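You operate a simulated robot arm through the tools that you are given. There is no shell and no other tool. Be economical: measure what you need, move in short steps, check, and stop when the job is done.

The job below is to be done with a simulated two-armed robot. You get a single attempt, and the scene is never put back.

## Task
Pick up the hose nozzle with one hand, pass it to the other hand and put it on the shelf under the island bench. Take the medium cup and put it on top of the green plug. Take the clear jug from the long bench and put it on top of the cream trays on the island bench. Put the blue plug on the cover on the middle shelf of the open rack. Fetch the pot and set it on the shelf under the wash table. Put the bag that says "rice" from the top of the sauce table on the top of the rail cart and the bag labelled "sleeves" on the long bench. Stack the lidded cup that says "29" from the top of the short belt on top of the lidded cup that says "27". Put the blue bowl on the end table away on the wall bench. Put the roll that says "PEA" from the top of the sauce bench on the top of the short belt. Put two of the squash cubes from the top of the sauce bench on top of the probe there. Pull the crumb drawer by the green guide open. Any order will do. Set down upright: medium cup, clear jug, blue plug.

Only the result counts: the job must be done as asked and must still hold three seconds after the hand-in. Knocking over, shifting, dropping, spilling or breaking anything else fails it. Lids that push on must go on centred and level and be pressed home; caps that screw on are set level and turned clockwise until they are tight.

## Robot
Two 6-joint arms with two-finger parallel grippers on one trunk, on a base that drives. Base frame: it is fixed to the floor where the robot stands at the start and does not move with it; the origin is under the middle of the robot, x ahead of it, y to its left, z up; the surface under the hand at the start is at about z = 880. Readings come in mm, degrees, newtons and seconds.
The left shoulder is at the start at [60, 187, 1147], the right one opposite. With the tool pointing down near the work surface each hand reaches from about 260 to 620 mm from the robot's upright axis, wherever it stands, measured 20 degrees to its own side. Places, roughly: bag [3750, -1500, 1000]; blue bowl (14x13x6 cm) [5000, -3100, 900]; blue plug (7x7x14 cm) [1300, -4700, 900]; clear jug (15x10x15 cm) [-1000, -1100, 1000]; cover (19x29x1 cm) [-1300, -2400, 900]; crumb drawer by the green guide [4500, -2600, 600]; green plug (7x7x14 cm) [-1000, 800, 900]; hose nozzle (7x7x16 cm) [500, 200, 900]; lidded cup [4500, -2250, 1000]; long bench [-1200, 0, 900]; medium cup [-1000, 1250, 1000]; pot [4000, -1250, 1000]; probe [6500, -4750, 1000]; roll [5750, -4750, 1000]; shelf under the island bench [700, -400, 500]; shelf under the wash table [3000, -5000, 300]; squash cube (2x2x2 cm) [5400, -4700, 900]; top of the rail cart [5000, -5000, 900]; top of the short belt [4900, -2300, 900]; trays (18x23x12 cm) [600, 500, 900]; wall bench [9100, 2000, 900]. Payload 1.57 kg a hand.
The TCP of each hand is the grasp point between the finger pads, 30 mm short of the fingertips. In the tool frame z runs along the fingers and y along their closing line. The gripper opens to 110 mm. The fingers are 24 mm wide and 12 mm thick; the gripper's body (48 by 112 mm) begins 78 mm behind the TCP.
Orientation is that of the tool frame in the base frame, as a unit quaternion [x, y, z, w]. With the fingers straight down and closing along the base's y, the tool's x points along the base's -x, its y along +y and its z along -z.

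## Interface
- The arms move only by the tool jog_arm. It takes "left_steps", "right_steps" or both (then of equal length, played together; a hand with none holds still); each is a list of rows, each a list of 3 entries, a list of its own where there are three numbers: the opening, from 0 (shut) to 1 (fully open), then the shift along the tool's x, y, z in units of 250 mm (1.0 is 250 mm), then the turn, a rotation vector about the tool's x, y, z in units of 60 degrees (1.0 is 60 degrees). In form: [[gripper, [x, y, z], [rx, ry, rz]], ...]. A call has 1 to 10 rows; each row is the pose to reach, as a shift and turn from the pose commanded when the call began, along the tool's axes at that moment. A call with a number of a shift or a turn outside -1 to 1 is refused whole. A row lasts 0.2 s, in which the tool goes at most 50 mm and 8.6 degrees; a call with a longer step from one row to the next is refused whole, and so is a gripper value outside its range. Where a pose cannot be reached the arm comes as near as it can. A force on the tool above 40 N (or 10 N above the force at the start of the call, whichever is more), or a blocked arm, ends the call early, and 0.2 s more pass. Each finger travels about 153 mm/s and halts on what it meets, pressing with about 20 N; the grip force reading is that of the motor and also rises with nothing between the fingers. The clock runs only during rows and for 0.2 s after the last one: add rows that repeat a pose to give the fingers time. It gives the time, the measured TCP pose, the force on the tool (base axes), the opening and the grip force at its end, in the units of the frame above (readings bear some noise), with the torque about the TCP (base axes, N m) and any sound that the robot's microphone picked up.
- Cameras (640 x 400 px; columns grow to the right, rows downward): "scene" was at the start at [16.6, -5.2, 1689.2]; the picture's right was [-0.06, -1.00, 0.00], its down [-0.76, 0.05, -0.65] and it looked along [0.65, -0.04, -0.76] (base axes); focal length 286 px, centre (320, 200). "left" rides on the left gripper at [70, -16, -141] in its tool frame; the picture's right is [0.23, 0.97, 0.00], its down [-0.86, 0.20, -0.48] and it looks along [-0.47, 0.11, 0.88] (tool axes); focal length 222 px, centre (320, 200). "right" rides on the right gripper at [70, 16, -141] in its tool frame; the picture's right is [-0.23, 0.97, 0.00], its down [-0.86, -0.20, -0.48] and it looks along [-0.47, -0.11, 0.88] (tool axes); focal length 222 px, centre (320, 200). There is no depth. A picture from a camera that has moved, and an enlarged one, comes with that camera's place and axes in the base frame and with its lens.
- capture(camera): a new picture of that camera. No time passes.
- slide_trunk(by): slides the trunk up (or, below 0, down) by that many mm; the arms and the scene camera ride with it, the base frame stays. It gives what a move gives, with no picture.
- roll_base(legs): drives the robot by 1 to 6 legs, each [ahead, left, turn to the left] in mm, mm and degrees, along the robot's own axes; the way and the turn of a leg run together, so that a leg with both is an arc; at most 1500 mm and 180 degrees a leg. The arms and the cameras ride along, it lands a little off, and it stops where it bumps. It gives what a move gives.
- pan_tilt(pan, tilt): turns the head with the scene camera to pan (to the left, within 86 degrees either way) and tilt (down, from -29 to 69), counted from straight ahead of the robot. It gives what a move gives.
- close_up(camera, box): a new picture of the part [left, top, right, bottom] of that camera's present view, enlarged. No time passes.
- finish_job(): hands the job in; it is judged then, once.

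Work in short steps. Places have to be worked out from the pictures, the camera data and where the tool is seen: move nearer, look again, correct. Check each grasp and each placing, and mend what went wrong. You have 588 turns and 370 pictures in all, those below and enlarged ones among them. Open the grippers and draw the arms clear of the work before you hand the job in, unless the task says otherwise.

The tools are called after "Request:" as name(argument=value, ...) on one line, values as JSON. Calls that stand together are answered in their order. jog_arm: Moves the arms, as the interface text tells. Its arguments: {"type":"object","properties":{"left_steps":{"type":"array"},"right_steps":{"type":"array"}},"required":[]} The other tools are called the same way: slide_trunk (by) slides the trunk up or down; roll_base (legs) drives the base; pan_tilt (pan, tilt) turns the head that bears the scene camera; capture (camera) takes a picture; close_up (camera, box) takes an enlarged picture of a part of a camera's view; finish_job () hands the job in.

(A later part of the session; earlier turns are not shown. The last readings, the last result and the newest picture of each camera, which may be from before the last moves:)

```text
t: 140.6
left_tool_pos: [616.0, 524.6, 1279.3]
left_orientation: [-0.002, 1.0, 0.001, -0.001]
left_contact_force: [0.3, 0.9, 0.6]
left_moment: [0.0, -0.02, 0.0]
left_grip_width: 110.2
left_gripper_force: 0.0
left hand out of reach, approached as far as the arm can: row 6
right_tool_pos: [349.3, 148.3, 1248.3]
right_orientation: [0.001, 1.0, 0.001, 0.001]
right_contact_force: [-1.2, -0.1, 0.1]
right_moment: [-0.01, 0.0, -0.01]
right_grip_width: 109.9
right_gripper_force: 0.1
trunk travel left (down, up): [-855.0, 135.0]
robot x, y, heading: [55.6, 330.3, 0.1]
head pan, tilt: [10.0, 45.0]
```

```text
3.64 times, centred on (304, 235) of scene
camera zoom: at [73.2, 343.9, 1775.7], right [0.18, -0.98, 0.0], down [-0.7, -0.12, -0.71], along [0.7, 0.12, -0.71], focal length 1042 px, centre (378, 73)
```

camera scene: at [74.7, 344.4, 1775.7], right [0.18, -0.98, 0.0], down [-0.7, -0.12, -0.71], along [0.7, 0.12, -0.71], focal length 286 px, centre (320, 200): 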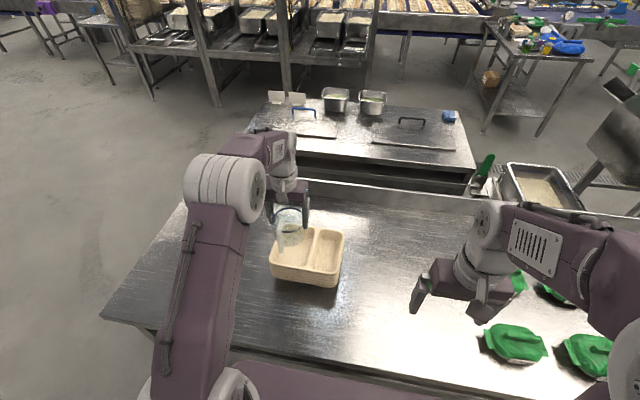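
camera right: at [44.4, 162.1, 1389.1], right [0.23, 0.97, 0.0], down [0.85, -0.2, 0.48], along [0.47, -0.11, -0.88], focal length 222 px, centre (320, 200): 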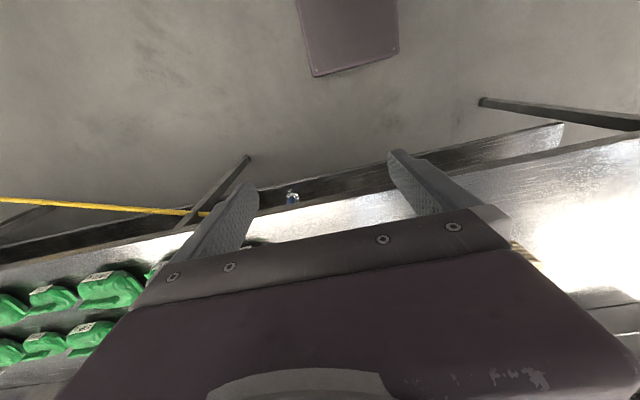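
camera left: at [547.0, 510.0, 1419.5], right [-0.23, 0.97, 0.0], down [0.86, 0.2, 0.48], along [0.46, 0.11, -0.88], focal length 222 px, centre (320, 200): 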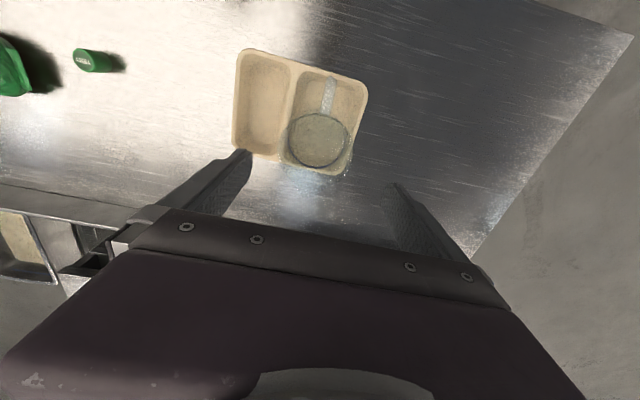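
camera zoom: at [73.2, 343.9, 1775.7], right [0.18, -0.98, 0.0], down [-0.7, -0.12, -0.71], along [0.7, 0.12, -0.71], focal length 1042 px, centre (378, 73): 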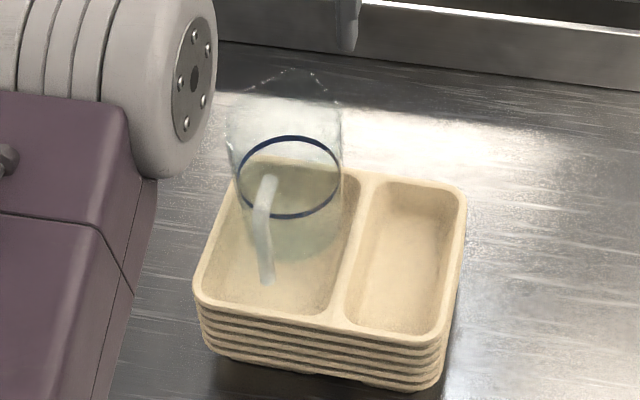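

The jug stands on the trays. Next, the east side. I tuck the left arm, back off, go around the island's north end, and look east.

Request:
jog_arm(left_steps=[[1, [0.17, 0, 0], [0, 0, 0]], [1, [0.34, 0, 0], [0, 0, 0]], [1, [0.51, 0, 0], [0, 0, 0]], [1, [0.68, 0, 0], [0, 0, 0]], [1, [0.85, 0, 0], [0, 0, 0]], [1, [0.98, 0, 0], [0, 0, 0]]])

Request:
roll_base(legs=[[-380, 0, 0], [0, 1300, 0]])

Request:
pan_tilt(pan=0, tilt=18)

Request:
capture(camera="scene")

Request:
pan_tilt(pan=-50, tilt=18)

Request:
capture(camera="scene")

```text
t: 142.0
left_tool_pos: [371.0, 524.7, 1279.6]
left_orientation: [-0.001, 1.0, 0.0, 0.001]
left_contact_force: [-1.0, -0.6, 0.6]
left_moment: [0.0, -0.03, -0.01]
left_grip_width: 109.6
left_gripper_force: 0.1
right_tool_pos: [349.2, 148.0, 1248.6]
right_orientation: [0.002, 1.0, 0.001, 0.002]
right_contact_force: [-0.3, 0.7, -0.2]
right_moment: [-0.02, 0.04, -0.02]
right_grip_width: 109.9
right_gripper_force: 0.2
trunk travel left (down, up): [-855.0, 135.0]
robot x, y, heading: [53.8, 331.7, -0.1]
head pan, tilt: [10.0, 45.0]
```

```text
t: 150.5
left_tool_pos: [-5.8, 1810.2, 1278.6]
left_orientation: [0.001, 1.0, 0.0, 0.0]
left_contact_force: [-1.4, 0.0, 0.4]
left_moment: [-0.02, -0.01, -0.03]
left_grip_width: 110.0
left_gripper_force: 0.1
right_tool_pos: [-27.6, 1433.7, 1247.9]
right_orientation: [0.002, 1.0, 0.001, 0.001]
right_contact_force: [0.0, 1.0, 0.1]
right_moment: [0.03, 0.01, 0.02]
right_grip_width: 109.9
right_gripper_force: 0.1
trunk travel left (down, up): [-855.0, 135.0]
robot x, y, heading: [-320.6, 1617.3, 0.1]
head pan, tilt: [10.0, 45.0]
```

```text
t: 151.4
left_tool_pos: [-5.9, 1811.0, 1280.4]
left_orientation: [0.0, 1.0, 0.0, 0.001]
left_contact_force: [0.1, -0.3, -1.4]
left_moment: [0.0, 0.02, 0.0]
left_grip_width: 110.1
left_gripper_force: 0.1
right_tool_pos: [-28.5, 1434.1, 1248.5]
right_orientation: [0.002, 1.0, 0.0, 0.001]
right_contact_force: [-0.1, 0.7, 0.4]
right_moment: [0.03, -0.02, 0.0]
right_grip_width: 110.1
right_gripper_force: 0.1
trunk travel left (down, up): [-855.0, 135.0]
robot x, y, heading: [-321.2, 1614.4, -0.1]
head pan, tilt: [0.0, 18.0]
```

```text
284 pictures are left
camera scene: at [-291.1, 1617.6, 1817.5], right [0.0, -1.0, 0.0], down [-0.31, 0.0, -0.95], along [0.95, 0.0, -0.31], focal length 286 px, centre (320, 200)
```

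scene: 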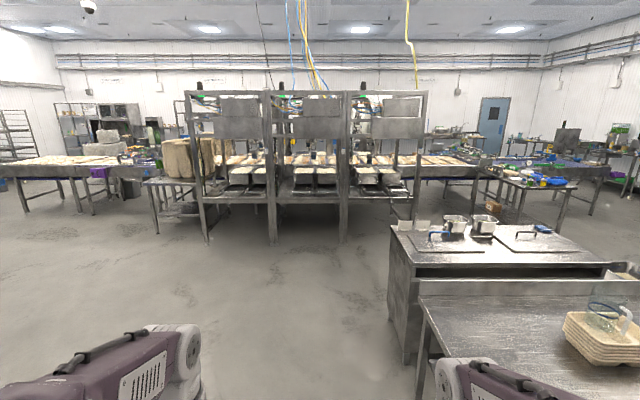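

```text
t: 152.6
left_tool_pos: [-6.0, 1811.6, 1278.0]
left_orientation: [0.0, 1.0, 0.0, -0.001]
left_contact_force: [-0.2, -0.3, -0.3]
left_moment: [0.03, 0.01, 0.02]
left_grip_width: 110.2
left_gripper_force: 0.0
right_tool_pos: [-28.6, 1434.6, 1248.3]
right_orientation: [0.002, 1.0, 0.0, 0.0]
right_contact_force: [-0.1, -0.4, -0.7]
right_moment: [0.01, 0.0, -0.02]
right_grip_width: 110.0
right_gripper_force: 0.0
trunk travel left (down, up): [-855.0, 135.0]
robot x, y, heading: [-322.4, 1621.5, 0.0]
head pan, tilt: [-50.0, 18.0]
```

```text
283 pictures are left
camera scene: at [-324.2, 1545.9, 1817.6], right [-0.77, -0.64, 0.0], down [-0.2, 0.24, -0.95], along [0.61, -0.73, -0.31], focal length 286 px, centre (320, 200)
```

scene: 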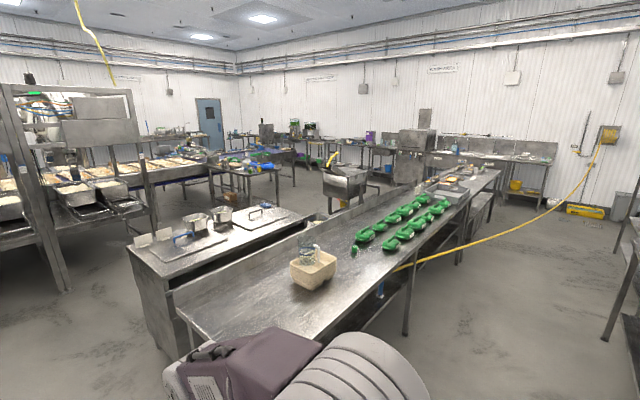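

The corridor between the cabinet (x≤1900) and the bays (x≥3340) is open. I drive east to x≈2650 and south to y≈300, then look again.

Request:
roll_base(legs=[[1500, 0, 0], [1450, 0, 0], [0, -1300, 0]])

Request:
capture(camera="scene")

Request:
pan_tilt(pan=-80, tilt=25)

Request:
capture(camera="scene")

```text
t: 172.9
left_tool_pos: [2937.0, 515.4, 1277.8]
left_orientation: [0.002, 1.0, -0.001, 0.0]
left_contact_force: [-0.5, 0.1, -0.9]
left_moment: [-0.04, 0.01, 0.0]
left_grip_width: 110.1
left_gripper_force: 0.0
right_tool_pos: [2912.7, 138.2, 1247.3]
right_orientation: [0.004, 1.0, 0.001, 0.001]
right_contact_force: [0.6, 0.1, 0.7]
right_moment: [-0.02, 0.0, 0.01]
right_grip_width: 110.2
right_gripper_force: 0.1
trunk travel left (down, up): [-855.0, 135.0]
robot x, y, heading: [2619.0, 321.5, -0.4]
head pan, tilt: [-50.0, 18.0]
```

```text
282 pictures are left
camera scene: at [2617.0, 251.9, 1817.6], right [-0.77, -0.64, 0.0], down [-0.2, 0.24, -0.95], along [0.61, -0.73, -0.31], focal length 286 px, centre (320, 200)
```

scene: 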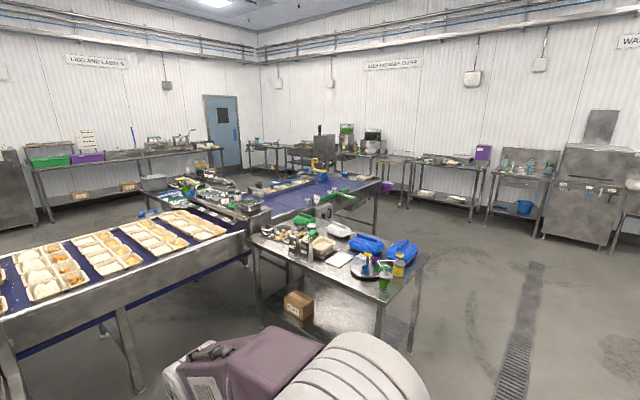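

```text
t: 173.9
left_tool_pos: [2935.6, 514.9, 1279.1]
left_orientation: [0.002, 1.0, 0.0, 0.0]
left_contact_force: [0.2, -0.5, -0.5]
left_moment: [0.0, 0.02, 0.03]
left_grip_width: 110.2
left_gripper_force: 0.0
right_tool_pos: [2911.7, 138.0, 1248.1]
right_orientation: [0.004, 1.0, 0.001, 0.001]
right_contact_force: [0.0, 0.4, -0.4]
right_moment: [0.03, -0.03, 0.03]
right_grip_width: 110.1
right_gripper_force: 0.1
trunk travel left (down, up): [-855.0, 135.0]
robot x, y, heading: [2617.2, 324.6, -0.2]
head pan, tilt: [-80.0, 25.0]
```

```text
281 pictures are left
camera scene: at [2573.1, 231.7, 1806.3], right [-0.99, -0.17, 0.0], down [-0.07, 0.42, -0.91], along [0.16, -0.89, -0.42], focal length 286 px, centre (320, 200)
```

scene: 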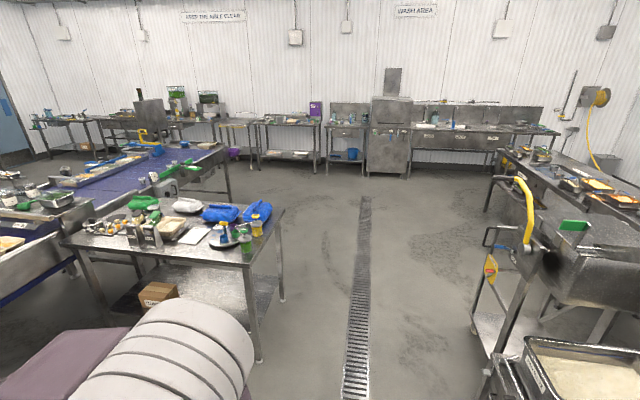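

The sauce table spans x 3140–4280, y −880…−1480, with bags at its west end; its south side is open. I drive there and face north.

Request:
roll_base(legs=[[0, -1250, 0], [0, -1230, 0], [930, 0, 0], [0, 0, 90]])

Request:
pan_tilt(pan=0, tilt=35)

Request:
capture(camera="scene")

Request:
pan_tilt(pan=-70, tilt=25)

Request:
capture(camera="scene")

```text
t: 194.3
left_tool_pos: [3344.5, -1830.8, 1278.3]
left_orientation: [0.712, -0.702, 0.001, 0.0]
left_contact_force: [0.0, 0.9, 0.9]
left_moment: [-0.04, 0.03, -0.05]
left_grip_width: 109.7
left_gripper_force: 0.0
right_tool_pos: [3720.2, -1848.2, 1248.2]
right_orientation: [0.711, -0.704, -0.001, 0.0]
right_contact_force: [1.5, -0.2, 0.0]
right_moment: [0.03, -0.01, -0.01]
right_grip_width: 109.9
right_gripper_force: 0.1
trunk travel left (down, up): [-855.0, 135.0]
robot x, y, heading: [3540.6, -2147.8, 91.0]
head pan, tilt: [-80.0, 25.0]
```

```text
t: 195.8
left_tool_pos: [3343.8, -1831.4, 1279.1]
left_orientation: [0.712, -0.702, 0.0, 0.0]
left_contact_force: [0.6, -0.1, -0.4]
left_moment: [-0.01, 0.04, 0.0]
left_grip_width: 110.0
left_gripper_force: 0.1
right_tool_pos: [3720.6, -1848.5, 1248.6]
right_orientation: [0.711, -0.703, -0.001, 0.0]
right_contact_force: [0.1, 0.1, 0.1]
right_moment: [0.0, 0.0, 0.0]
right_grip_width: 109.7
right_gripper_force: 0.1
trunk travel left (down, up): [-855.0, 135.0]
robot x, y, heading: [3542.1, -2147.7, 90.9]
head pan, tilt: [0.0, 35.0]
```

```text
280 pictures are left
camera scene: at [3540.4, -2118.2, 1790.5], right [1.0, 0.01, 0.0], down [0.01, -0.57, -0.82], along [-0.01, 0.82, -0.57], focal length 286 px, centre (320, 200)
```

scene: 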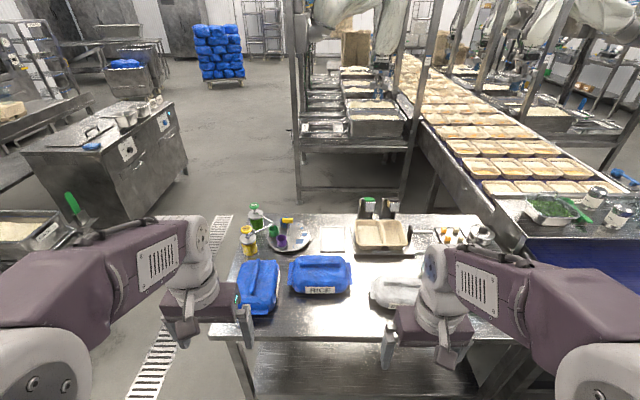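

```text
t: 197.2
left_tool_pos: [3344.0, -1831.6, 1278.3]
left_orientation: [0.712, -0.702, 0.0, 0.0]
left_contact_force: [0.0, 0.8, -0.9]
left_moment: [0.02, 0.03, -0.01]
left_grip_width: 110.1
left_gripper_force: 0.1
right_tool_pos: [3720.7, -1848.0, 1248.8]
right_orientation: [0.711, -0.704, -0.001, 0.0]
right_contact_force: [-0.6, 0.4, 0.2]
right_moment: [-0.02, -0.02, -0.01]
right_grip_width: 109.9
right_gripper_force: 0.0
trunk travel left (down, up): [-855.0, 135.0]
robot x, y, heading: [3539.7, -2144.7, 90.8]
head pan, tilt: [-70.0, 25.0]
```

```text
279 pictures are left
camera scene: at [3627.7, -2173.5, 1806.3], right [0.36, -0.93, 0.0], down [-0.4, -0.15, -0.91], along [0.85, 0.32, -0.42], focal length 286 px, centre (320, 200)
```

scene: 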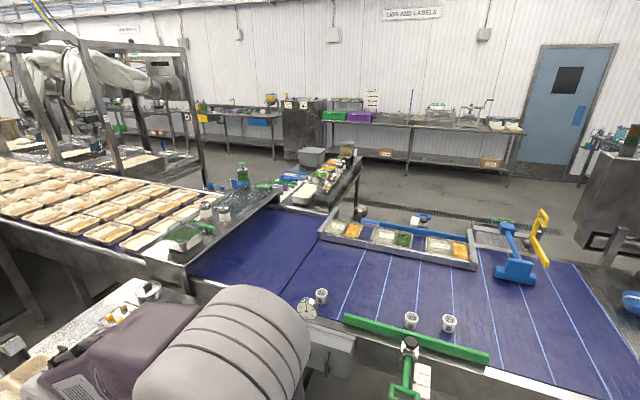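

Request:
pan_tilt(pan=0, tilt=40)

Request:
close_up(camera="scene", box=[215, 140, 375, 290])

Request:
close_up(camera="scene", box=[340, 140, 520, 300])

Request:
capture(camera="right")

Request:
capture(camera="left")

```text
t: 198.6
left_tool_pos: [3345.2, -1830.4, 1280.4]
left_orientation: [0.711, -0.703, -0.001, 0.0]
left_contact_force: [0.1, 0.1, 0.2]
left_moment: [0.0, -0.01, -0.03]
left_grip_width: 110.0
left_gripper_force: 0.1
right_tool_pos: [3720.2, -1849.1, 1248.0]
right_orientation: [0.711, -0.703, -0.002, 0.0]
right_contact_force: [-0.1, 0.4, 0.1]
right_moment: [-0.02, 0.03, -0.04]
right_grip_width: 110.0
right_gripper_force: 0.1
trunk travel left (down, up): [-855.0, 135.0]
robot x, y, heading: [3542.4, -2146.8, 90.8]
head pan, tilt: [0.0, 40.0]
```

```text
2.67 times, centred on (295, 215) of scene
camera zoom: at [3540.5, -2121.2, 1783.0], right [1.0, 0.01, 0.0], down [0.01, -0.64, -0.77], along [-0.01, 0.77, -0.64], focal length 764 px, centre (387, 160)
```

zoom: 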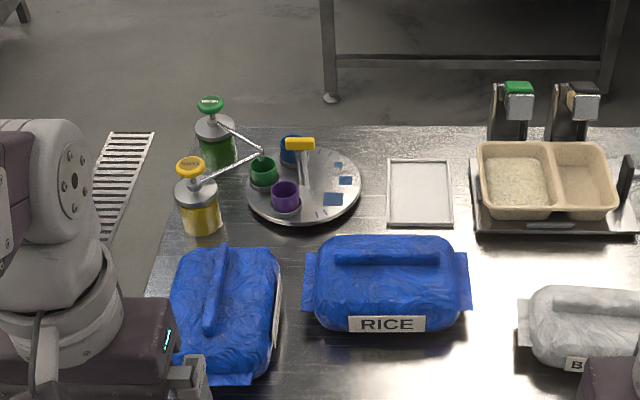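

```text
2.50 times, centred on (430, 220) of scene
camera zoom: at [3540.5, -2121.2, 1783.0], right [1.0, 0.01, 0.0], down [0.01, -0.64, -0.77], along [-0.01, 0.77, -0.64], focal length 716 px, centre (45, 150)
```

zoom: 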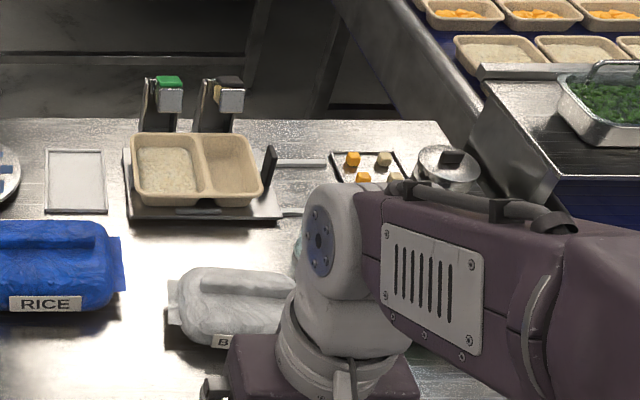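

```text
276 pictures are left
camera right: at [3705.0, -1919.8, 1389.1], right [-0.98, 0.22, 0.0], down [0.19, 0.86, 0.48], along [0.1, 0.47, -0.88], focal length 222 px, centre (320, 200)
```

right: 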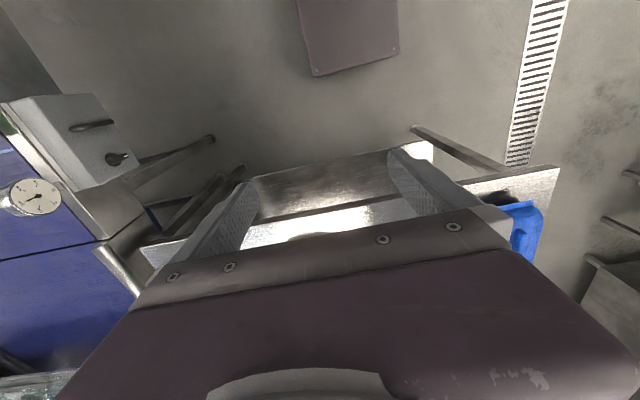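

```text
275 pictures are left
camera left: at [3362.2, -1898.7, 1419.4], right [-0.97, -0.24, 0.0], down [-0.21, 0.85, 0.48], along [-0.12, 0.46, -0.88], focal length 222 px, centre (320, 200)
```

left: 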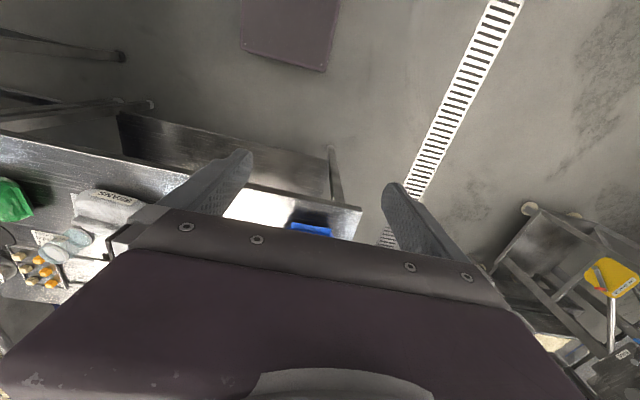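

RICE bag identified; the west blue bag's label isn't visible and the arm hides the east part. I slide the robot 500 mm east and look again.

Request:
roll_base(legs=[[0, -450, -0.8]])

Request:
pan_tilt(pan=15, tilt=40)

Request:
capture(camera="scene")

```text
t: 201.3
left_tool_pos: [3794.0, -1825.6, 1278.2]
left_orientation: [-0.705, 0.709, -0.001, 0.001]
left_contact_force: [-0.4, -0.5, -0.3]
left_moment: [0.05, -0.01, -0.02]
left_grip_width: 109.8
left_gripper_force: 0.0
right_tool_pos: [4170.2, -1849.3, 1247.5]
right_orientation: [-0.704, 0.71, 0.001, 0.001]
right_contact_force: [-0.2, 0.1, 1.0]
right_moment: [-0.01, -0.01, -0.02]
right_grip_width: 110.0
right_gripper_force: 0.0
trunk travel left (down, up): [-855.0, 135.0]
robot x, y, heading: [3988.5, -2144.0, 89.9]
head pan, tilt: [0.0, 40.0]
```

```text
t: 202.1
left_tool_pos: [3797.0, -1826.1, 1278.8]
left_orientation: [-0.706, 0.708, 0.0, 0.0]
left_contact_force: [1.0, 0.3, 0.2]
left_moment: [-0.01, 0.01, -0.01]
left_grip_width: 110.0
left_gripper_force: 0.0
right_tool_pos: [4172.1, -1849.1, 1247.3]
right_orientation: [-0.704, 0.71, 0.001, 0.0]
right_contact_force: [0.0, 0.1, 0.3]
right_moment: [-0.01, 0.02, 0.01]
right_grip_width: 109.9
right_gripper_force: 0.0
trunk travel left (down, up): [-855.0, 135.0]
robot x, y, heading: [3986.4, -2143.2, 89.6]
head pan, tilt: [15.0, 40.0]
```

```text
274 pictures are left
camera scene: at [3965.7, -2121.8, 1783.0], right [0.97, 0.25, 0.0], down [0.16, -0.62, -0.77], along [-0.2, 0.74, -0.64], focal length 286 px, centre (320, 200)
```

scene: 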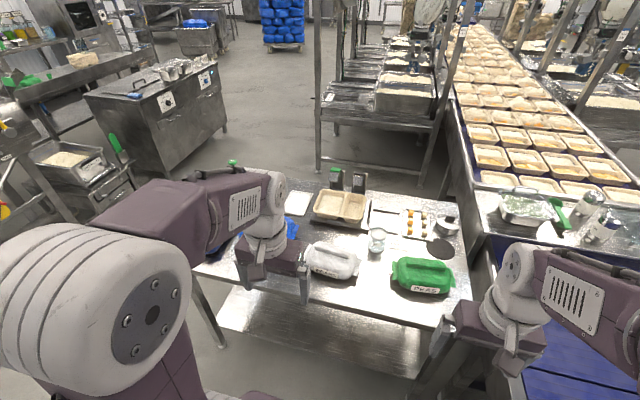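

Request:
close_up(camera="scene", box=[290, 180, 480, 310])

```text
3.08 times, centred on (385, 245) of scene
camera zoom: at [3965.7, -2121.8, 1783.0], right [0.97, 0.25, 0.0], down [0.16, -0.62, -0.77], along [-0.2, 0.74, -0.64], focal length 881 px, centre (120, 62)
```

zoom: 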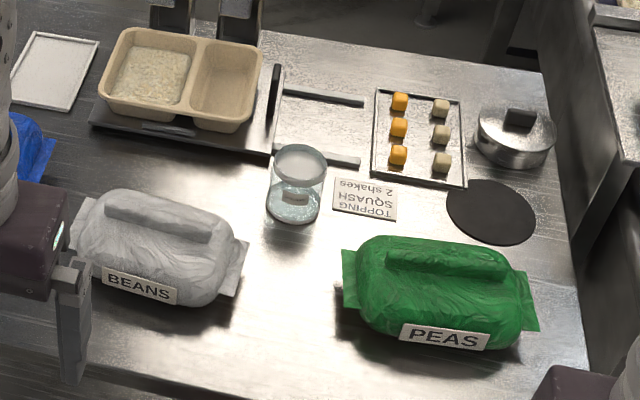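

The pot (steel, lidded) is near (4276, −1147). I move the robot to (4090, −1720) so the right hand can reach it, and look from above.

Request:
roll_base(legs=[[400, -100, 0]])

Request:
jog_arm(right_steps=[[1, [-0.17, 0, 0.02], [0, 0, 0]], [1, [-0.34, 0, 0.05], [0, 0, 0]], [1, [-0.51, 0, 0.1], [0, 0, 0]], [1, [-0.68, 0, 0.15], [0, 0, 0]], [1, [-0.84, 0, 0.2], [0, 0, 0]], [1, [-0.84, 0, 0.2], [0, 0, 0]]])

Request:
capture(camera="right")

Request:
pan_tilt(pan=-5, tilt=50)

Request:
capture(camera="scene")

```text
t: 204.8
left_tool_pos: [3898.1, -1440.5, 1278.2]
left_orientation: [-0.695, 0.719, 0.0, 0.0]
left_contact_force: [0.3, 0.0, -0.4]
left_moment: [-0.01, -0.05, 0.0]
left_grip_width: 109.8
left_gripper_force: 0.0
right_tool_pos: [4273.5, -1476.0, 1247.3]
right_orientation: [-0.694, 0.72, 0.001, 0.0]
right_contact_force: [0.0, 0.1, 0.2]
right_moment: [0.0, -0.04, 0.02]
right_grip_width: 109.8
right_gripper_force: 0.0
trunk travel left (down, up): [-855.0, 135.0]
robot x, y, heading: [4083.5, -1764.9, 88.0]
head pan, tilt: [15.0, 40.0]
stopped in leg 1: the robot was blocked; the commanded pose is now the measured one
```

```text
t: 206.2
left_tool_pos: [3899.5, -1443.0, 1279.6]
left_orientation: [-0.695, 0.719, 0.0, 0.001]
left_contact_force: [-0.1, 0.4, 0.8]
left_moment: [0.0, -0.01, -0.01]
left_grip_width: 110.2
left_gripper_force: 0.0
right_tool_pos: [4283.0, -1268.6, 1199.9]
right_orientation: [-0.695, 0.719, 0.002, 0.0]
right_contact_force: [-1.0, -0.3, 0.1]
right_moment: [0.04, -0.04, 0.02]
right_grip_width: 110.3
right_gripper_force: 0.1
trunk travel left (down, up): [-855.0, 135.0]
robot x, y, heading: [4082.9, -1768.0, 88.1]
head pan, tilt: [15.0, 40.0]
```

```text
272 pictures are left
camera right: at [4263.8, -1339.9, 1340.1], right [-0.96, 0.26, 0.0], down [0.23, 0.85, 0.48], along [0.12, 0.46, -0.88], focal length 222 px, centre (320, 200)
```

right: 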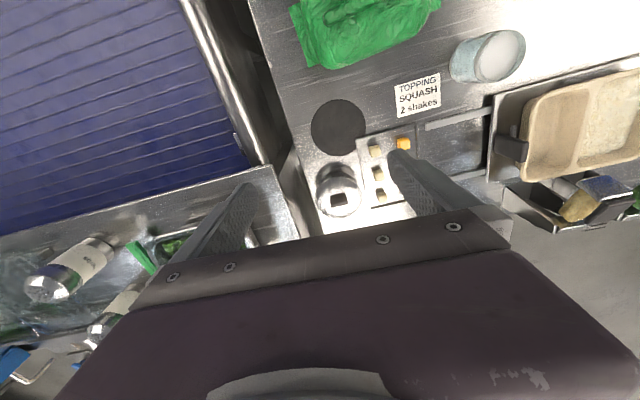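

```text
t: 207.0
left_tool_pos: [3899.1, -1440.6, 1278.6]
left_orientation: [-0.695, 0.719, 0.0, 0.0]
left_contact_force: [0.1, 0.0, 0.1]
left_moment: [0.0, 0.02, 0.0]
left_grip_width: 110.0
left_gripper_force: 0.0
right_tool_pos: [4283.3, -1267.9, 1198.0]
right_orientation: [-0.694, 0.72, 0.001, 0.0]
right_contact_force: [0.5, -0.4, -0.8]
right_moment: [0.02, 0.02, 0.03]
right_grip_width: 110.0
right_gripper_force: 0.0
trunk travel left (down, up): [-855.0, 135.0]
robot x, y, heading: [4082.8, -1766.3, 88.1]
head pan, tilt: [-5.0, 50.0]
```

```text
271 pictures are left
camera scene: at [4088.3, -1749.6, 1768.8], right [0.99, -0.12, 0.0], down [-0.09, -0.76, -0.64], along [0.08, 0.64, -0.77], focal length 286 px, centre (320, 200)
```

scene: 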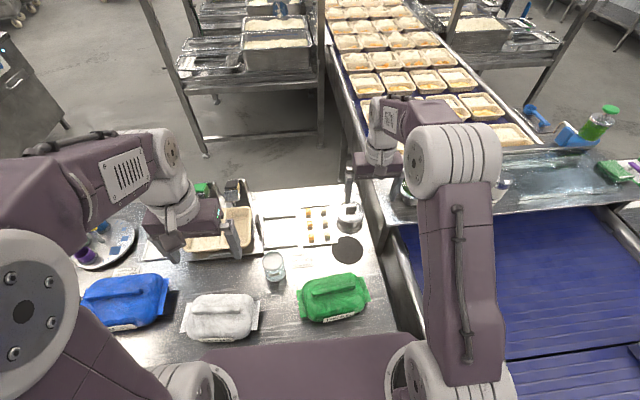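

The base touched something at y≈−1765, so I stay there. Close-up of the pot to plan the grasp.

Request:
close_up(camera="right", box=[290, 130, 430, 230])

Request:
close_up(camera="scene", box=[270, 190, 390, 280])

```text
4.00 times, centred on (360, 180) of right
camera zoom: at [4263.9, -1338.6, 1339.7], right [-0.96, 0.26, 0.0], down [0.23, 0.85, 0.48], along [0.12, 0.46, -0.88], focal length 888 px, centre (160, 280)
```

zoom: 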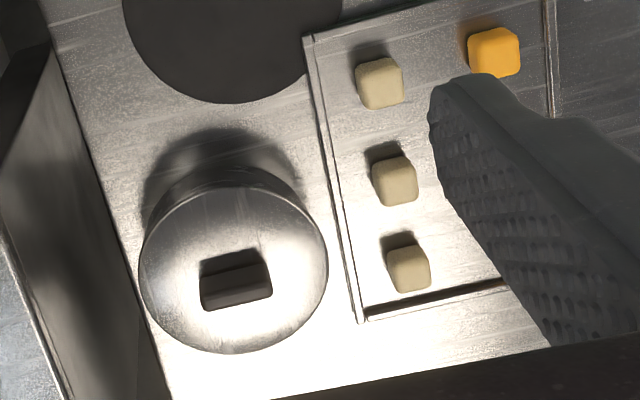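

```text
4.44 times, centred on (330, 235) of scene
camera zoom: at [4088.3, -1749.6, 1768.8], right [0.99, -0.12, 0.0], down [-0.09, -0.76, -0.64], along [0.08, 0.64, -0.77], focal length 1273 px, centre (276, 44)
```

zoom: 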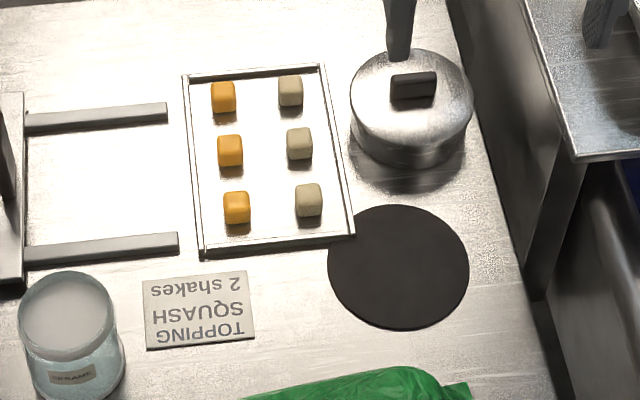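

The lid is ~94 mm across, pot centre (4280, −1125), top of knob z≈944. I'll grip the body with the hand pitched 45°, first going to a pre-grasp pose.

Request:
jog_arm(right_steps=[[1, [-0.043, 0.0055, 0.135], [0, -0.125, 0]], [1, [-0.086, 0.011, 0.269], [0, -0.25, 0]], [1, [-0.13, 0.0165, 0.404], [0, -0.375, 0]], [1, [-0.173, 0.022, 0.539], [0, -0.5, 0]], [1, [-0.216, 0.0275, 0.673], [0, -0.625, 0]], [1, [-0.259, 0.033, 0.808], [0, -0.75, 0]], [1, [-0.259, 0.033, 0.808], [0, -0.75, 0]]])

Request:
capture(camera="right")

Request:
close_up(camera="scene", box=[290, 170, 450, 270])

```text
t: 208.6
left_tool_pos: [3899.5, -1442.1, 1278.5]
left_orientation: [-0.695, 0.719, 0.001, 0.0]
left_contact_force: [-0.5, 0.2, -0.6]
left_moment: [0.03, 0.01, 0.0]
left_grip_width: 110.2
left_gripper_force: 0.1
right_tool_pos: [4276.3, -1201.9, 995.5]
right_orientation: [-0.641, 0.664, 0.268, 0.276]
right_contact_force: [-1.1, 0.1, 0.0]
right_moment: [0.0, 0.02, -0.01]
right_grip_width: 110.1
right_gripper_force: 0.1
trunk travel left (down, up): [-855.0, 135.0]
robot x, y, heading: [4083.6, -1764.9, 88.2]
head pan, tilt: [-5.0, 50.0]
```

```text
268 pictures are left
camera right: at [4254.2, -1351.3, 1045.9], right [-0.97, 0.2, 0.16], down [0.21, 0.26, 0.94], along [0.14, 0.95, -0.29], focal length 222 px, centre (320, 200)
```

right: 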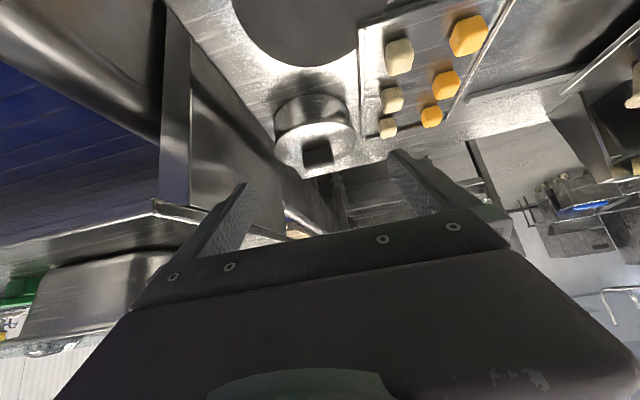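

```text
4.00 times, centred on (370, 220) of scene
camera zoom: at [4088.2, -1750.1, 1768.8], right [0.99, -0.12, 0.0], down [-0.09, -0.76, -0.64], along [0.08, 0.64, -0.77], focal length 1146 px, centre (120, 120)
```

zoom: 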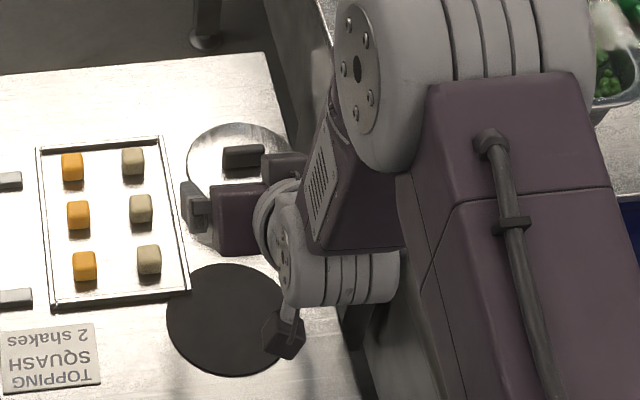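

Centred on the pot. I advance 109 mm along the tool axis and close.

Request:
jog_arm(right_steps=[[1, [0, 0, 0.11], [0, 0, 0]], [1, [0, 0, 0.22], [0, 0, 0]], [1, [0, 0, 0.33], [0, 0, 0]], [1, [0, 0, 0.436], [0, 0, 0]], [1, [0, 0, 0.436], [0, 0, 0]], [0, [0, 0, 0.436], [0, 0, 0]], [0, [0, 0, 0.436], [0, 0, 0]]])

Request:
capture(camera="right")

Request:
close_up(camera="scene", box=[290, 170, 450, 270])

```text
t: 210.2
left_tool_pos: [3903.7, -1444.6, 1280.5]
left_orientation: [-0.695, 0.719, 0.003, 0.0]
left_contact_force: [0.1, -0.8, -0.9]
left_moment: [-0.01, -0.01, 0.01]
left_grip_width: 110.2
left_gripper_force: 0.1
right_tool_pos: [4283.8, -1126.9, 920.9]
right_orientation: [-0.638, 0.667, 0.269, 0.275]
right_contact_force: [24.1, -6.5, 11.5]
right_moment: [0.07, -0.89, -1.08]
right_grip_width: 104.1
right_gripper_force: 20.5
trunk travel left (down, up): [-855.0, 135.0]
robot x, y, heading: [4085.4, -1767.3, 87.9]
head pan, tilt: [-5.0, 50.0]
```

```text
266 pictures are left
camera right: at [4262.0, -1276.3, 970.8], right [-0.97, 0.2, 0.17], down [0.22, 0.25, 0.94], along [0.15, 0.95, -0.29], focal length 222 px, centre (320, 200)
```

right: 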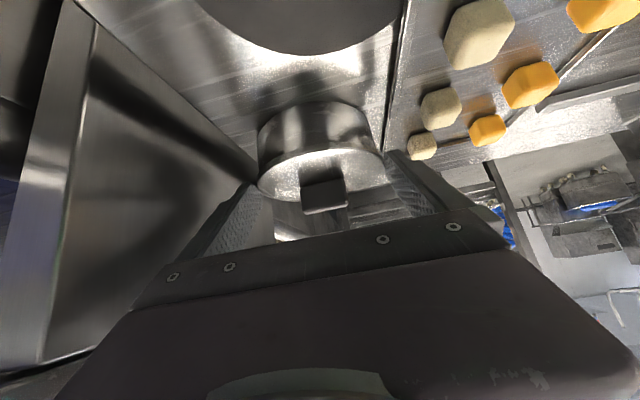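

```text
4.00 times, centred on (370, 220) of scene
camera zoom: at [4094.3, -1753.6, 1768.8], right [0.99, -0.12, 0.0], down [-0.1, -0.76, -0.64], along [0.08, 0.64, -0.76], focal length 1146 px, centre (120, 120)
```

zoom: 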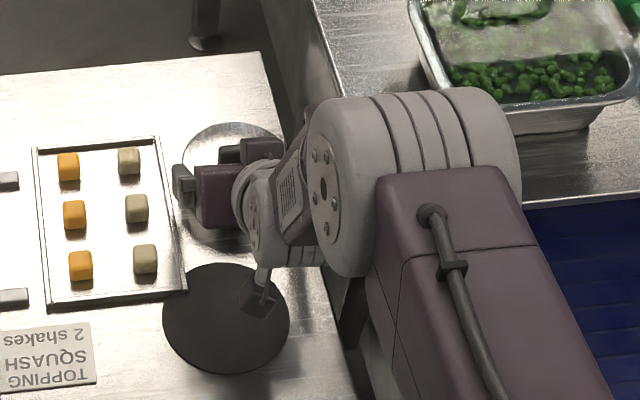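

Grip width 104 with a 24 N side force isn't right: the pot is ~92 mm. I zoom in to see what is touching.

Request:
close_up(camera="right", box=[160, 60, 480, 260])

```text
2.00 times, centred on (320, 160) of right
camera zoom: at [4262.0, -1276.3, 970.8], right [-0.97, 0.2, 0.17], down [0.22, 0.25, 0.94], along [0.15, 0.95, -0.29], focal length 444 px, centre (320, 280)
```

zoom: 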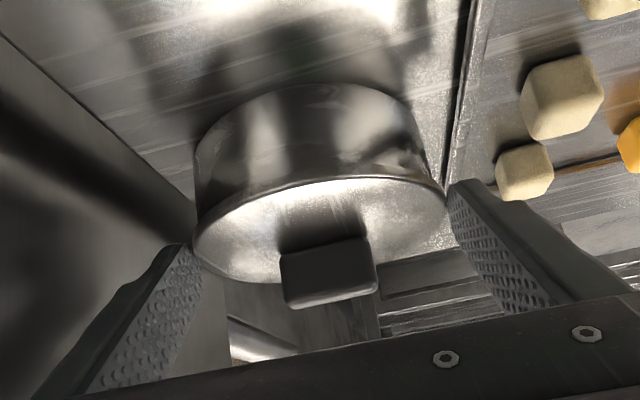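

Both fingers hold the rim at 104 mm, just offset ~5 mm. I relieve the side load by shifting 5 mm east, then try a small 20 mm lift and see whether the pot's body comes along.

Request:
jog_arm(right_steps=[[0, [0, -0.02, 0], [0, 0, 0]], [0, [0, -0.02, 0], [0, 0, 0]]])

Request:
jog_arm(right_steps=[[0, [-0.028, 0, -0.028], [0, 0, 0]], [0, [-0.057, 0, -0.057], [0, 0, 0]], [0, [-0.057, 0, -0.057], [0, 0, 0]]])

Request:
close_up(camera="right", box=[160, 60, 480, 260])

```text
t: 210.8
left_tool_pos: [3901.4, -1443.5, 1280.3]
left_orientation: [-0.695, 0.719, 0.001, -0.001]
left_contact_force: [-0.2, -0.6, -0.4]
left_moment: [0.0, -0.02, -0.03]
left_grip_width: 110.0
left_gripper_force: 0.1
right_tool_pos: [4284.8, -1126.5, 920.3]
right_orientation: [-0.641, 0.664, 0.269, 0.275]
right_contact_force: [9.9, -7.5, 9.9]
right_moment: [0.06, -0.1, -0.86]
right_grip_width: 104.1
right_gripper_force: 19.7
trunk travel left (down, up): [-855.0, 135.0]
robot x, y, heading: [4083.0, -1766.1, 87.9]
head pan, tilt: [-5.0, 50.0]
```

```text
t: 211.6
left_tool_pos: [3900.4, -1439.6, 1279.0]
left_orientation: [-0.696, 0.718, 0.001, 0.0]
left_contact_force: [0.1, -0.2, 0.3]
left_moment: [-0.01, 0.01, 0.04]
left_grip_width: 110.2
left_gripper_force: 0.1
right_tool_pos: [4284.6, -1123.4, 939.5]
right_orientation: [-0.641, 0.665, 0.267, 0.276]
right_contact_force: [0.1, -0.6, -0.7]
right_moment: [-0.02, 0.01, -0.04]
right_grip_width: 103.9
right_gripper_force: 20.0
trunk travel left (down, up): [-855.0, 135.0]
robot x, y, heading: [4077.8, -1766.6, 88.1]
head pan, tilt: [-5.0, 50.0]
heard: snap
```

```text
2.00 times, centred on (320, 160) of right
camera zoom: at [4261.9, -1274.0, 989.7], right [-0.97, 0.2, 0.16], down [0.21, 0.26, 0.94], along [0.14, 0.95, -0.29], focal length 444 px, centre (320, 280)
```

zoom: 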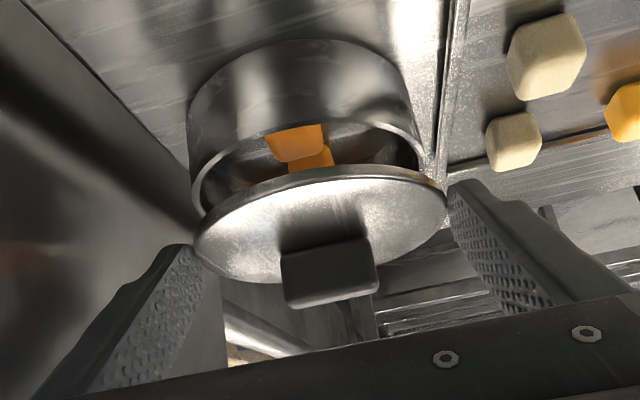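

The lid has snapped off (push-on lid, gripped by its rim). I put it straight back down the same way and press.

Request:
jog_arm(right_steps=[[0, [0.028, 0, 0.028], [0, 0, 0]], [0, [0.05, 0, 0.05], [0, 0, 0]], [0, [0.057, 0, 0.057], [0, 0, 0]], [0, [0.063, 0, 0.063], [0, 0, 0]]])

Request:
close_up(camera="right", box=[160, 60, 480, 260])

```text
t: 212.6
left_tool_pos: [3900.0, -1444.9, 1281.5]
left_orientation: [-0.695, 0.719, 0.001, 0.001]
left_contact_force: [-0.7, 0.5, -0.3]
left_moment: [0.01, -0.02, 0.04]
left_grip_width: 109.9
left_gripper_force: 0.0
right_tool_pos: [4285.8, -1127.3, 921.3]
right_orientation: [-0.639, 0.665, 0.269, 0.278]
right_contact_force: [3.0, -10.7, 14.2]
right_moment: [-0.1, 0.02, -0.38]
right_grip_width: 103.7
right_gripper_force: 19.9
trunk travel left (down, up): [-855.0, 135.0]
robot x, y, heading: [4082.8, -1766.0, 88.1]
head pan, tilt: [-5.0, 50.0]
heard: snap
```

```text
2.00 times, centred on (320, 160) of right
camera zoom: at [4262.5, -1276.8, 970.4], right [-0.97, 0.2, 0.16], down [0.21, 0.25, 0.94], along [0.14, 0.95, -0.28], focal length 444 px, centre (320, 280)
```

zoom: 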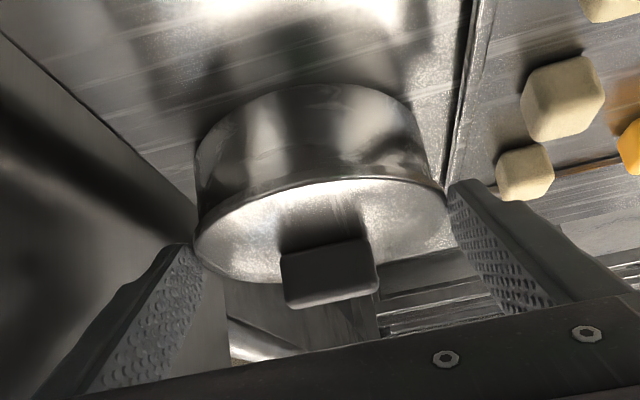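

The lid snapped back on, flush. Gripping the rim won't lift the body, so I need to grip the body under the lid flange with flat fingers, camera side up. I release and retreat, then try a 180° wrist roll in free space.

Request:
jog_arm(right_steps=[[1, [0, 0, 0], [0, 0, 0]], [1, [0, 0, 0], [0, 0, 0]], [1, [0, 0, -0.15], [0, 0, 0]], [1, [0, 0, -0.3], [0, 0, 0]], [1, [0, 0, -0.44], [0, 0, 0]], [1, [-0.14, 0, -0.56], [0, 0, 0]], [1, [-0.28, 0, -0.7], [0, 0, 0]], [1, [-0.4, 0, -0.82], [0, 0, 0]]])

Request:
jog_arm(right_steps=[[1, [0, 0, 0], [0, 0, 0.14]], [1, [0, 0, 0], [0, 0, 0.28]], [1, [0, 0, 0], [0, 0, 0.42]], [1, [0, 0, 0], [0, 0, 0.56]], [1, [0, 0, 0], [0, 0, 0.7]], [1, [0, 0, 0], [0, 0, 0.84]], [1, [0, 0, 0], [0, 0, 0.98]]])

Request:
close_up(camera="scene", box=[230, 170, 450, 310])

```text
t: 214.4
left_tool_pos: [3898.5, -1442.7, 1279.3]
left_orientation: [-0.695, 0.719, 0.001, 0.001]
left_contact_force: [-0.6, -1.0, -0.4]
left_moment: [0.01, -0.02, 0.0]
left_grip_width: 110.5
left_gripper_force: 0.1
right_tool_pos: [4281.3, -1201.3, 1134.4]
right_orientation: [-0.64, 0.666, 0.267, 0.276]
right_contact_force: [0.1, -0.1, 0.2]
right_moment: [0.01, -0.02, 0.01]
right_grip_width: 110.0
right_gripper_force: 0.1
trunk travel left (down, up): [-855.0, 135.0]
robot x, y, heading: [4081.7, -1761.3, 88.0]
head pan, tilt: [-5.0, 50.0]
```

```text
t: 216.0
left_tool_pos: [3897.8, -1442.4, 1278.9]
left_orientation: [-0.696, 0.719, 0.0, 0.0]
left_contact_force: [1.3, 0.5, -1.1]
left_moment: [0.01, 0.01, -0.01]
left_grip_width: 109.8
left_gripper_force: 0.0
right_tool_pos: [4282.4, -1200.0, 1133.7]
right_orientation: [-0.231, 0.894, 0.369, 0.108]
right_contact_force: [0.4, -0.2, -0.4]
right_moment: [0.04, 0.02, 0.04]
right_grip_width: 109.9
right_gripper_force: 0.1
trunk travel left (down, up): [-855.0, 135.0]
robot x, y, heading: [4083.8, -1769.3, 88.2]
head pan, tilt: [-5.0, 50.0]
```

```text
2.86 times, centred on (340, 240) of scene
camera zoom: at [4088.3, -1749.3, 1768.8], right [0.99, -0.12, 0.0], down [-0.09, -0.76, -0.64], along [0.08, 0.64, -0.77], focal length 818 px, centre (263, 86)
```

zoom: 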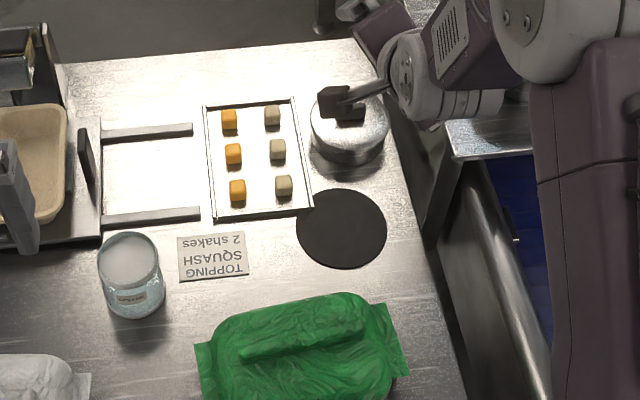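

The 59° roll worked and the pot looks intact. I continue the roll.

Request:
jog_arm(right_steps=[[1, [0, 0, 0], [0, 0, 0.14]], [1, [0, 0, 0], [0, 0, 0.28]], [1, [0, 0, 0], [0, 0, 0.42]], [1, [0, 0, 0], [0, 0, 0.56]], [1, [0, 0, 0], [0, 0, 0.7]], [1, [0, 0, 0], [0, 0, 0.84]], [1, [0, 0, 0], [0, 0, 0.98]]])

Request:
jog_arm(right_steps=[[1, [0, 0, 0], [0, 0, 0.14]], [1, [0, 0, 0], [0, 0, 0.28]], [1, [0, 0, 0], [0, 0, 0.42]], [1, [0, 0, 0], [0, 0, 0.56]], [1, [0, 0, 0], [0, 0, 0.7]], [1, [0, 0, 0], [0, 0, 0.84]], [1, [0, 0, 0], [0, 0, 0.97]], [1, [0, 0, 0], [0, 0, 1.0]], [1, [0, 0, 0], [0, 0, 1.0]]])

Request:
capture(camera="right")

Request:
capture(camera="scene")

```text
t: 217.6
left_tool_pos: [3899.7, -1442.0, 1278.7]
left_orientation: [-0.695, 0.719, 0.0, 0.0]
left_contact_force: [0.2, -0.2, 0.4]
left_moment: [-0.04, -0.04, 0.04]
left_grip_width: 110.0
left_gripper_force: 0.1
right_tool_pos: [4282.0, -1198.8, 1132.4]
right_orientation: [0.238, 0.892, 0.374, -0.085]
right_contact_force: [-0.1, 0.2, 0.1]
right_moment: [0.0, 0.0, -0.02]
right_grip_width: 110.1
right_gripper_force: 0.2
trunk travel left (down, up): [-855.0, 135.0]
robot x, y, heading: [4076.2, -1766.4, 88.1]
head pan, tilt: [-5.0, 50.0]
```

```text
t: 219.6
left_tool_pos: [3899.8, -1442.7, 1279.2]
left_orientation: [-0.695, 0.719, 0.0, 0.001]
left_contact_force: [0.0, -1.0, -0.1]
left_moment: [-0.01, -0.02, 0.0]
left_grip_width: 110.0
left_gripper_force: 0.0
right_tool_pos: [4276.9, -1196.9, 1134.4]
right_orientation: [0.652, 0.654, 0.285, -0.256]
right_contact_force: [-0.3, 1.2, -0.2]
right_moment: [0.0, -0.02, 0.03]
right_grip_width: 109.9
right_gripper_force: 0.0
right hand out of reach, approached as far as the arm can: row 8, 9
trunk travel left (down, up): [-855.0, 135.0]
robot x, y, heading: [4082.3, -1767.2, 88.1]
head pan, tilt: [-5.0, 50.0]
```

```text
260 pictures are left
camera right: at [4285.0, -1248.8, 1284.5], right [0.98, -0.17, -0.12], down [-0.2, -0.94, -0.27], along [-0.07, 0.29, -0.95], focal length 222 px, centre (320, 200)
```

right: 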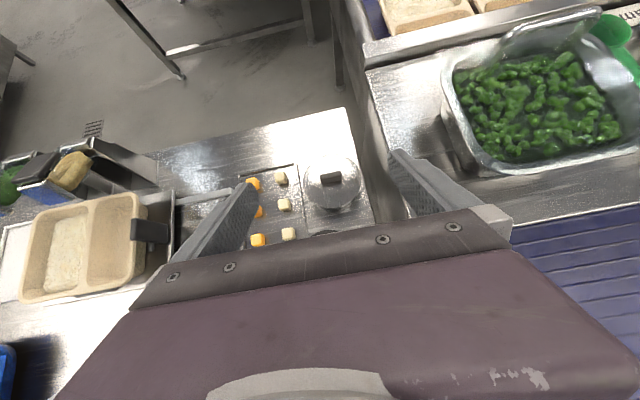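

```text
259 pictures are left
camera scene: at [4088.6, -1749.3, 1768.8], right [0.99, -0.12, 0.0], down [-0.09, -0.76, -0.64], along [0.08, 0.64, -0.77], focal length 286 px, centre (320, 200)
```

scene: 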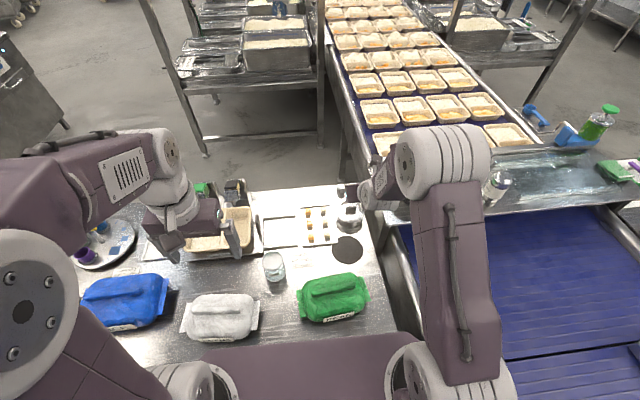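

The camera is now on top with a good view. I zoom to measure the pot accurately.

Request:
close_up(camera="right", box=[270, 130, 400, 230])

```text
4.00 times, centred on (335, 180) of right
camera zoom: at [4285.0, -1248.8, 1284.5], right [0.98, -0.17, -0.12], down [-0.2, -0.94, -0.27], along [-0.07, 0.29, -0.95], focal length 888 px, centre (260, 280)
```

zoom: 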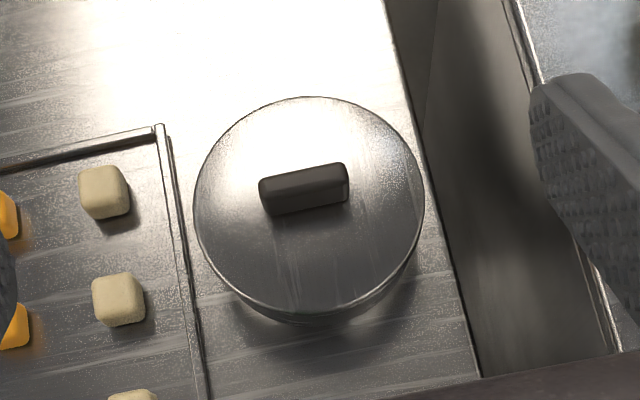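

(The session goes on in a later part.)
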